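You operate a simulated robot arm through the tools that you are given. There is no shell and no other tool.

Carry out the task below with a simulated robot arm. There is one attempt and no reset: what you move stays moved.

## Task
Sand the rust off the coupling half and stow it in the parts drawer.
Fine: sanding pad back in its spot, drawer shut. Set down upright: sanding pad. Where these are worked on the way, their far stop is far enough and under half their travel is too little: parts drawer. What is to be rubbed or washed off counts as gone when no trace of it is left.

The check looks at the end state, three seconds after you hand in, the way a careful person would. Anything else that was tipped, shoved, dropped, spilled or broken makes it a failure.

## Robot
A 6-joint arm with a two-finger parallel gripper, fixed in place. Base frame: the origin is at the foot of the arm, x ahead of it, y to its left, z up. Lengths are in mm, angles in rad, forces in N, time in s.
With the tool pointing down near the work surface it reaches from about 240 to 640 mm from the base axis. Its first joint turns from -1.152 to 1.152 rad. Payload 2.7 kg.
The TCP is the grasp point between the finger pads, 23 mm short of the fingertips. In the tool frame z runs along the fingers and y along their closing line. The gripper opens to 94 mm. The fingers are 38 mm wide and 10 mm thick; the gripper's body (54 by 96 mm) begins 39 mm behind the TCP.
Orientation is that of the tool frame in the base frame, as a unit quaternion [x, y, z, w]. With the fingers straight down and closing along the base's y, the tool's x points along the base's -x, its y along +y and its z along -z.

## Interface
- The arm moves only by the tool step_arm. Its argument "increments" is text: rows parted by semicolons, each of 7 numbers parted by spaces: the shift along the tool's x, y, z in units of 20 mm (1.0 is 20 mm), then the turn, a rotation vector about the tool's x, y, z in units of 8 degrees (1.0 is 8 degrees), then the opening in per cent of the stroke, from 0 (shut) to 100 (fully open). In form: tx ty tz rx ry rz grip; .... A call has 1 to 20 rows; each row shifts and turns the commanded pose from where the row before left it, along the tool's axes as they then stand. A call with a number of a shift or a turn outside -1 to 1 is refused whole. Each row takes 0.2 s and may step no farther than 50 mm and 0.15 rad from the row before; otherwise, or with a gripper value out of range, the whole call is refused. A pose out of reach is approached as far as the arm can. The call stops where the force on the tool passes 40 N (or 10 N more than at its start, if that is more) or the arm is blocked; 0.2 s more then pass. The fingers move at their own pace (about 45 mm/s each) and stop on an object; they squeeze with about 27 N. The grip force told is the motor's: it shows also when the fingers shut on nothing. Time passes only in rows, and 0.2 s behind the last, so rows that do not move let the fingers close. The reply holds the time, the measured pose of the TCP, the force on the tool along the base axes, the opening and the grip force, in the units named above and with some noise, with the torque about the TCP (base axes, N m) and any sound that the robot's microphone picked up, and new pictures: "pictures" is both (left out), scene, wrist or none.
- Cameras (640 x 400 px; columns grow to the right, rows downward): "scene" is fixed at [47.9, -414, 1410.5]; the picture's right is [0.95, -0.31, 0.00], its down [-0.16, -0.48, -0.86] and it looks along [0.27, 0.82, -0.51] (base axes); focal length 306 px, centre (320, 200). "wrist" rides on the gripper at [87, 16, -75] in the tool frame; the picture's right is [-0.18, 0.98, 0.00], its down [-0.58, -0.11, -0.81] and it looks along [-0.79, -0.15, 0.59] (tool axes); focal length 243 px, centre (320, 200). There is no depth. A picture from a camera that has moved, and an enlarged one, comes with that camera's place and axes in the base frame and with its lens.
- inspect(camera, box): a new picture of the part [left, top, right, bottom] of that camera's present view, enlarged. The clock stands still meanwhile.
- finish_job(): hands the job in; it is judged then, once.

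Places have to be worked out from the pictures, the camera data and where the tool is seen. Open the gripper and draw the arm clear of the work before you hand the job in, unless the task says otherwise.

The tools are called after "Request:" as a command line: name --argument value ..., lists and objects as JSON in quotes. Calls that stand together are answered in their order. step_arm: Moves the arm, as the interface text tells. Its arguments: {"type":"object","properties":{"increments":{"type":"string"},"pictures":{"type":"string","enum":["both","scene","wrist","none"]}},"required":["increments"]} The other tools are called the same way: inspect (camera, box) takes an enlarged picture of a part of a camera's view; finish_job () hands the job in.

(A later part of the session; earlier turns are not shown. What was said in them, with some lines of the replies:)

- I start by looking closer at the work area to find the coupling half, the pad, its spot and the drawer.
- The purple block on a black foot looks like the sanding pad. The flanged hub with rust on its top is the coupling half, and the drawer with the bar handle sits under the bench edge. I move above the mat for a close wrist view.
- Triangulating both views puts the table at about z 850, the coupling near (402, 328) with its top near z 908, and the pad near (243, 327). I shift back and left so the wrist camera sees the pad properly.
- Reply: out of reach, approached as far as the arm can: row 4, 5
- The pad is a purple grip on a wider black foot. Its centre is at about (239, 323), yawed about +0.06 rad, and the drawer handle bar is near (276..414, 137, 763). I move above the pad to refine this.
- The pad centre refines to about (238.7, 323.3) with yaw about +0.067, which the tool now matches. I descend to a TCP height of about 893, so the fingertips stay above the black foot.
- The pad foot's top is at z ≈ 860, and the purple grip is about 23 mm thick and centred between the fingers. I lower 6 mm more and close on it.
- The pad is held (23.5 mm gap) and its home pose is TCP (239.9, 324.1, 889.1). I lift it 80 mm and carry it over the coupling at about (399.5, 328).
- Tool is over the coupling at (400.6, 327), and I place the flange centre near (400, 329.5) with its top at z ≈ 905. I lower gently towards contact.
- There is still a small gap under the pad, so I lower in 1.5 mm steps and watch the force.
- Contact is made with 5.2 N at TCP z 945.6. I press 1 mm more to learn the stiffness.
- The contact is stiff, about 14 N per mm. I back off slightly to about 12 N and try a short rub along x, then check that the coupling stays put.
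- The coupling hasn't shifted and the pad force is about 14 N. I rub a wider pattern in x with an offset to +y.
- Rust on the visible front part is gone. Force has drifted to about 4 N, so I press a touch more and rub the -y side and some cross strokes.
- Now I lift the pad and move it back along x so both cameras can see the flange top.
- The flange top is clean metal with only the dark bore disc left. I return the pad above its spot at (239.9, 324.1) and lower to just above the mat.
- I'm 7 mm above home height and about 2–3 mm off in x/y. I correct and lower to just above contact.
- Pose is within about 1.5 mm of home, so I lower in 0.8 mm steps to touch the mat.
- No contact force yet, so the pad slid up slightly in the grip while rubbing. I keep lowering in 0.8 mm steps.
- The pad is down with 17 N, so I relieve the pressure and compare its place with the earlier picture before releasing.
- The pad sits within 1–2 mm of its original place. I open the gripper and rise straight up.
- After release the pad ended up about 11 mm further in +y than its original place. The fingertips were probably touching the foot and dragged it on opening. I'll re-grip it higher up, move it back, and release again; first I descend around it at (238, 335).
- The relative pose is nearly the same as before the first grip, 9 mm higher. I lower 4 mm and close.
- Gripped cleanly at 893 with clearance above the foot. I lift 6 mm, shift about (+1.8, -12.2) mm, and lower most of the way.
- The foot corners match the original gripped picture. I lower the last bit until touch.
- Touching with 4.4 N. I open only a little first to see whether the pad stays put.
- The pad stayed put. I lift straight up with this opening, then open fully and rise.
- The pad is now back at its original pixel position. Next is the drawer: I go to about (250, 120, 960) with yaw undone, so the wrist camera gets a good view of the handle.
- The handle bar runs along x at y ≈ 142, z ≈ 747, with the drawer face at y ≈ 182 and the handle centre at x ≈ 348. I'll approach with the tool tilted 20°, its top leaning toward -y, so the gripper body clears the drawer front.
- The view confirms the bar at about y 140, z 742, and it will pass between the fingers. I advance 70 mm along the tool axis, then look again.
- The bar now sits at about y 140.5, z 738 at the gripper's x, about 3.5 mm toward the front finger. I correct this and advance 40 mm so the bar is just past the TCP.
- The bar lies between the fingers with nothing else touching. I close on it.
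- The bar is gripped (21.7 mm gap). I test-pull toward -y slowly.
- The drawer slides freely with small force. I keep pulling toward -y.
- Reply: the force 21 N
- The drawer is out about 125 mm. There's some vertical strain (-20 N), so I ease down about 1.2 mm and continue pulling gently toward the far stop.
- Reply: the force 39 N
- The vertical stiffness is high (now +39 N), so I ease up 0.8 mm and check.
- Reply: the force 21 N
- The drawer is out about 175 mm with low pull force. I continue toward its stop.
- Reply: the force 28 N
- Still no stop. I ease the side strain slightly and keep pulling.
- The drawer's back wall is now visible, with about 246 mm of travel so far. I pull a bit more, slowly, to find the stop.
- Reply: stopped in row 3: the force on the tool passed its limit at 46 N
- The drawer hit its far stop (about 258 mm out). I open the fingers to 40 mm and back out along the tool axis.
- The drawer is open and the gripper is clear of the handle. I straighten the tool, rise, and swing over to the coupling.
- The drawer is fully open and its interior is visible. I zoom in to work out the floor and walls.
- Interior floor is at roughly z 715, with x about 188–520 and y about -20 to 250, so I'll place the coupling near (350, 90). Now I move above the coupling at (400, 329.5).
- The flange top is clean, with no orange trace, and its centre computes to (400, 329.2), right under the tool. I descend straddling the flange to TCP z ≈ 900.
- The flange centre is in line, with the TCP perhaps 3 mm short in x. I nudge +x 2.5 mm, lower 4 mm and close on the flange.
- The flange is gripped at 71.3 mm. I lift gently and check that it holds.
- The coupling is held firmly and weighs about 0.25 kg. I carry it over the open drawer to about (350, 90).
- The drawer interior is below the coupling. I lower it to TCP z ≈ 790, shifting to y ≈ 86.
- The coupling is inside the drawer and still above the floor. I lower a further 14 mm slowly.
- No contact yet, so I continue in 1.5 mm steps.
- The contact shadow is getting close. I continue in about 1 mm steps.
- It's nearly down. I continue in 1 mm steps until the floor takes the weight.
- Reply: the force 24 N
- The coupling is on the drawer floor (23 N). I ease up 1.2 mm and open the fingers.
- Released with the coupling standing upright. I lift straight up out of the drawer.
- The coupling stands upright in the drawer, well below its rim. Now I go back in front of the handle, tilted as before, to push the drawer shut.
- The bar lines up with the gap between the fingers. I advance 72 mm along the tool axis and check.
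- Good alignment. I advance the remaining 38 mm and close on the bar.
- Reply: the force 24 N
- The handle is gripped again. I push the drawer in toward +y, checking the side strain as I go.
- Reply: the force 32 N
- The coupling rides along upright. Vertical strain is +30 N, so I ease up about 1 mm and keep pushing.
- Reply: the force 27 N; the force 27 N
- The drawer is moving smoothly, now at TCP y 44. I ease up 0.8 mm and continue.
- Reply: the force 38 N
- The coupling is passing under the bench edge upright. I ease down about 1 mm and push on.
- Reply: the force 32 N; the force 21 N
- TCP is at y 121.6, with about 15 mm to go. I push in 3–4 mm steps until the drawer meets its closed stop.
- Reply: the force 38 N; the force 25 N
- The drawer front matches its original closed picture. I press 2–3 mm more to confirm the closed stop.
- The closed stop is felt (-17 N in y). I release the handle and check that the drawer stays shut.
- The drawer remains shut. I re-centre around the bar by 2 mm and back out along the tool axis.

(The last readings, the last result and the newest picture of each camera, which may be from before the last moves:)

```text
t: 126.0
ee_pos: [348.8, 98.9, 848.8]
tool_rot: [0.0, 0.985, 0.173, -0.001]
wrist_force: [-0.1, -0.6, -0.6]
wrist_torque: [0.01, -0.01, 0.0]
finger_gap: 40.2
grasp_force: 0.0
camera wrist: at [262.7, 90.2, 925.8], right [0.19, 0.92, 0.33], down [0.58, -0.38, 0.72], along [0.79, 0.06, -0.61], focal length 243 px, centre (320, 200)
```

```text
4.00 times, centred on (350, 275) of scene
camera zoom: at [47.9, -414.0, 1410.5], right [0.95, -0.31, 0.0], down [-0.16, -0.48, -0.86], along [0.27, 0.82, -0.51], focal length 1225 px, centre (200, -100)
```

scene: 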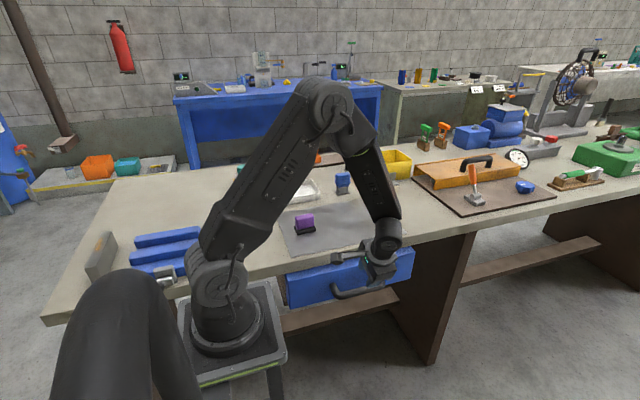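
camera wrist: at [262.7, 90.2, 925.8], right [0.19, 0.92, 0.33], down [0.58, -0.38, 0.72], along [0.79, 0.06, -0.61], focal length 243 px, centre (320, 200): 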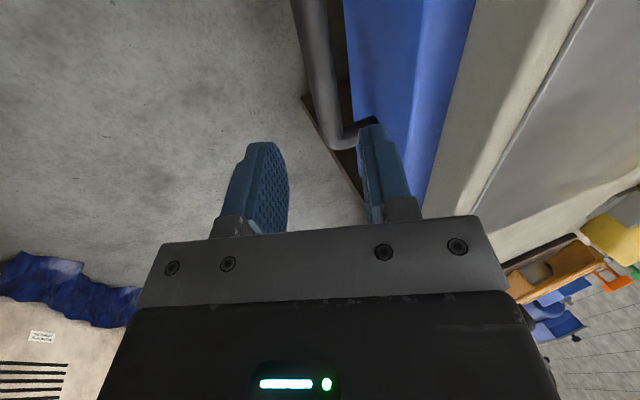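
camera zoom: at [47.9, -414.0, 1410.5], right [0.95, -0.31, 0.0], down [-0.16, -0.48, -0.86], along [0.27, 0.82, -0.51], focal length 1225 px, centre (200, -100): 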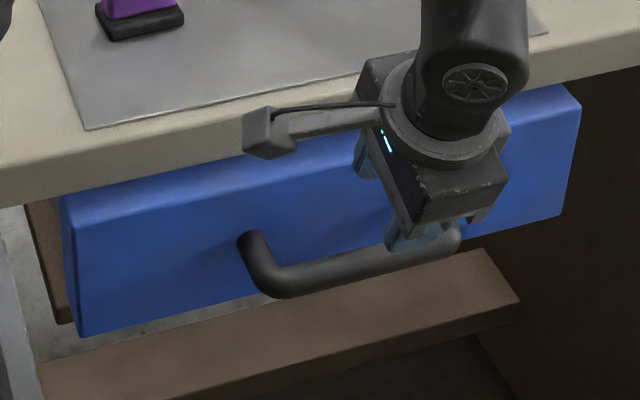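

The drawer is shut and the tool is free. I straighten the tool, rise to the start height and open the gripper, then check everything.

Request:
step_arm --increments "0 0 -0.8 0 0 0 43;0 0 0 0.5 0 0 43;0 0 0 0.5 0 0 43;0 0 0 0.5 0 0 60;0 0 0 0.5 0 0 80;0 0 0 0.5 0 0 100;0 0 -1 0 0 0 100;0 0 -1 0 0 0 100;0 0 -1 0 0 0 100;0 0 -1 0 0 0 100;0 0 -1 0 0 0 100;0 0 -1 0 0 0 100;0 0 -1 0 0 0 100;0 0 -1 0 0 0 100;0 0 -1 0 0 0 100;0 0 -1 0 0 0 100;0 0 -1 0 0 0 100;0 0 -1 0 0 0 100;0 0 -1 0 0 0 100;0 0 -1 0 0 0 100" --pictures "both"

Request:
inspect --camera "scene" --box '[285, 190, 385, 250]'

Request:
inspect --camera "scene" --box '[270, 240, 430, 320]'

Request:
inspect --camera "scene" --box '[400, 100, 640, 250]'

```text
t: 130.2
ee_pos: [349.3, 91.8, 1143.2]
tool_rot: [-0.001, 1.0, -0.001, -0.001]
wrist_force: [-0.5, -0.7, 0.3]
wrist_torque: [-0.01, -0.02, -0.01]
finger_gap: 94.1
grasp_force: 0.0
camera wrist: at [262.4, 109.1, 1217.9], right [0.18, 0.98, 0.0], down [0.58, -0.11, 0.8], along [0.79, -0.15, -0.59], focal length 243 px, centre (320, 200)
```

scene: 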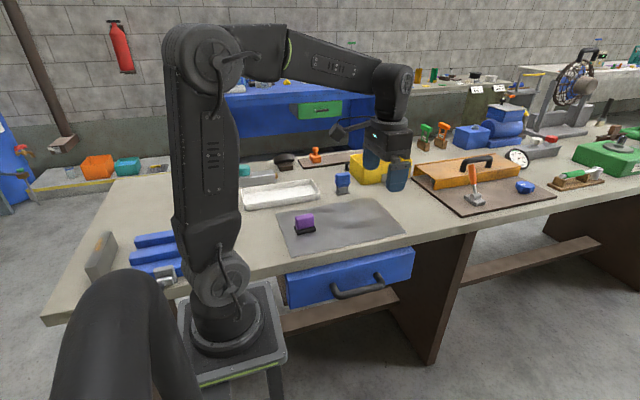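
wrist: 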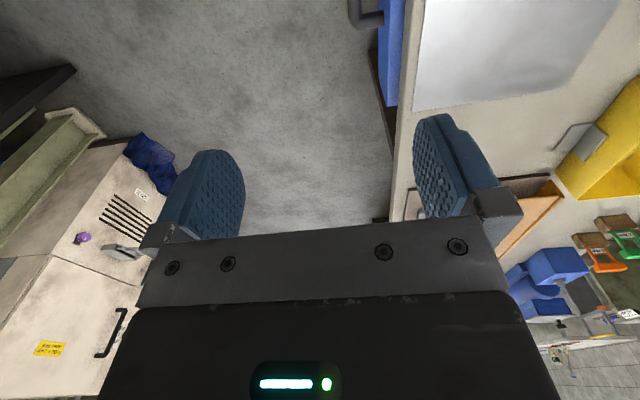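

```text
6.40 times, centred on (335, 220) of scene
camera zoom: at [47.9, -414.0, 1410.5], right [0.95, -0.31, 0.0], down [-0.16, -0.48, -0.86], along [0.27, 0.82, -0.51], focal length 1960 px, centre (224, 72)
```

zoom: 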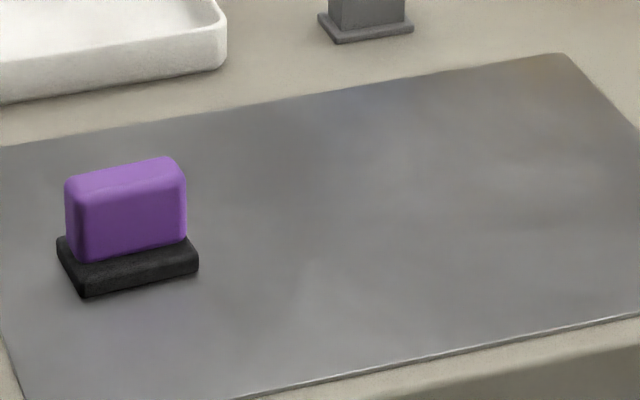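

```text
4.00 times, centred on (350, 280) of scene
camera zoom: at [47.9, -414.0, 1410.5], right [0.95, -0.31, 0.0], down [-0.16, -0.48, -0.86], along [0.27, 0.82, -0.51], focal length 1225 px, centre (200, -120)
```

zoom: 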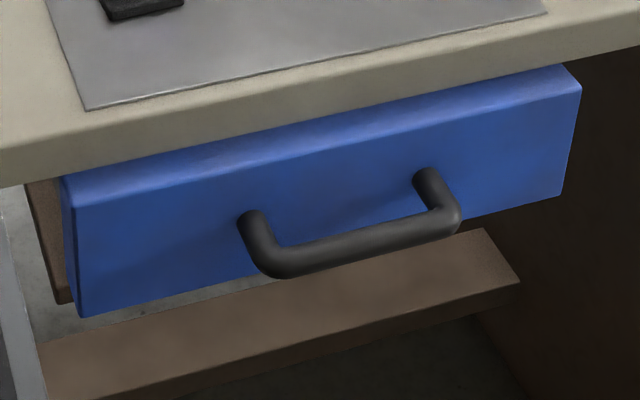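

```text
2.67 times, centred on (520, 175) of scene
camera zoom: at [47.9, -414.0, 1410.5], right [0.95, -0.31, 0.0], down [-0.16, -0.48, -0.86], along [0.27, 0.82, -0.51], focal length 817 px, centre (-213, 267)
```

zoom: 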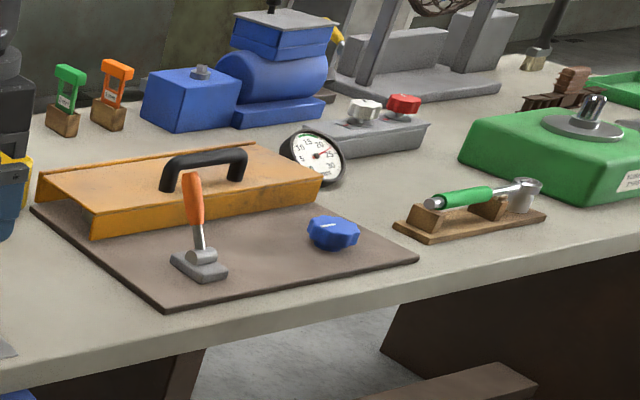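

The pad is upright at its original spot. The drawer front looks exactly as it did when closed, nothing else has moved, and the arm is clear with the gripper open. I hand the job in.

Request:
finish_job

```text
The job is handed in.
```

I sanded the rust off the coupling half and stowed it upright in the parts drawer, and the job is handed in.

- **Rust:** After sanding, both cameras showed clean metal on the flange top, with only the dark bore left in the centre. I did not look at the far (+y) side of the coupling; no rust was visible on the parts I could see.
- **Sanding pad:** It is back upright in its spot. On the first release it slid about 11 mm, so I gripped it again and set it back. It now matches its original position in the scene camera.
- **Drawer:** I pulled it to its far stop, set the coupling on the drawer floor, and pushed it shut until it met the closed stop. The front looks the same as it did at the start.
- **Everything else:** Nothing else appears to have moved. The arm is clear of the bench with the gripper open.
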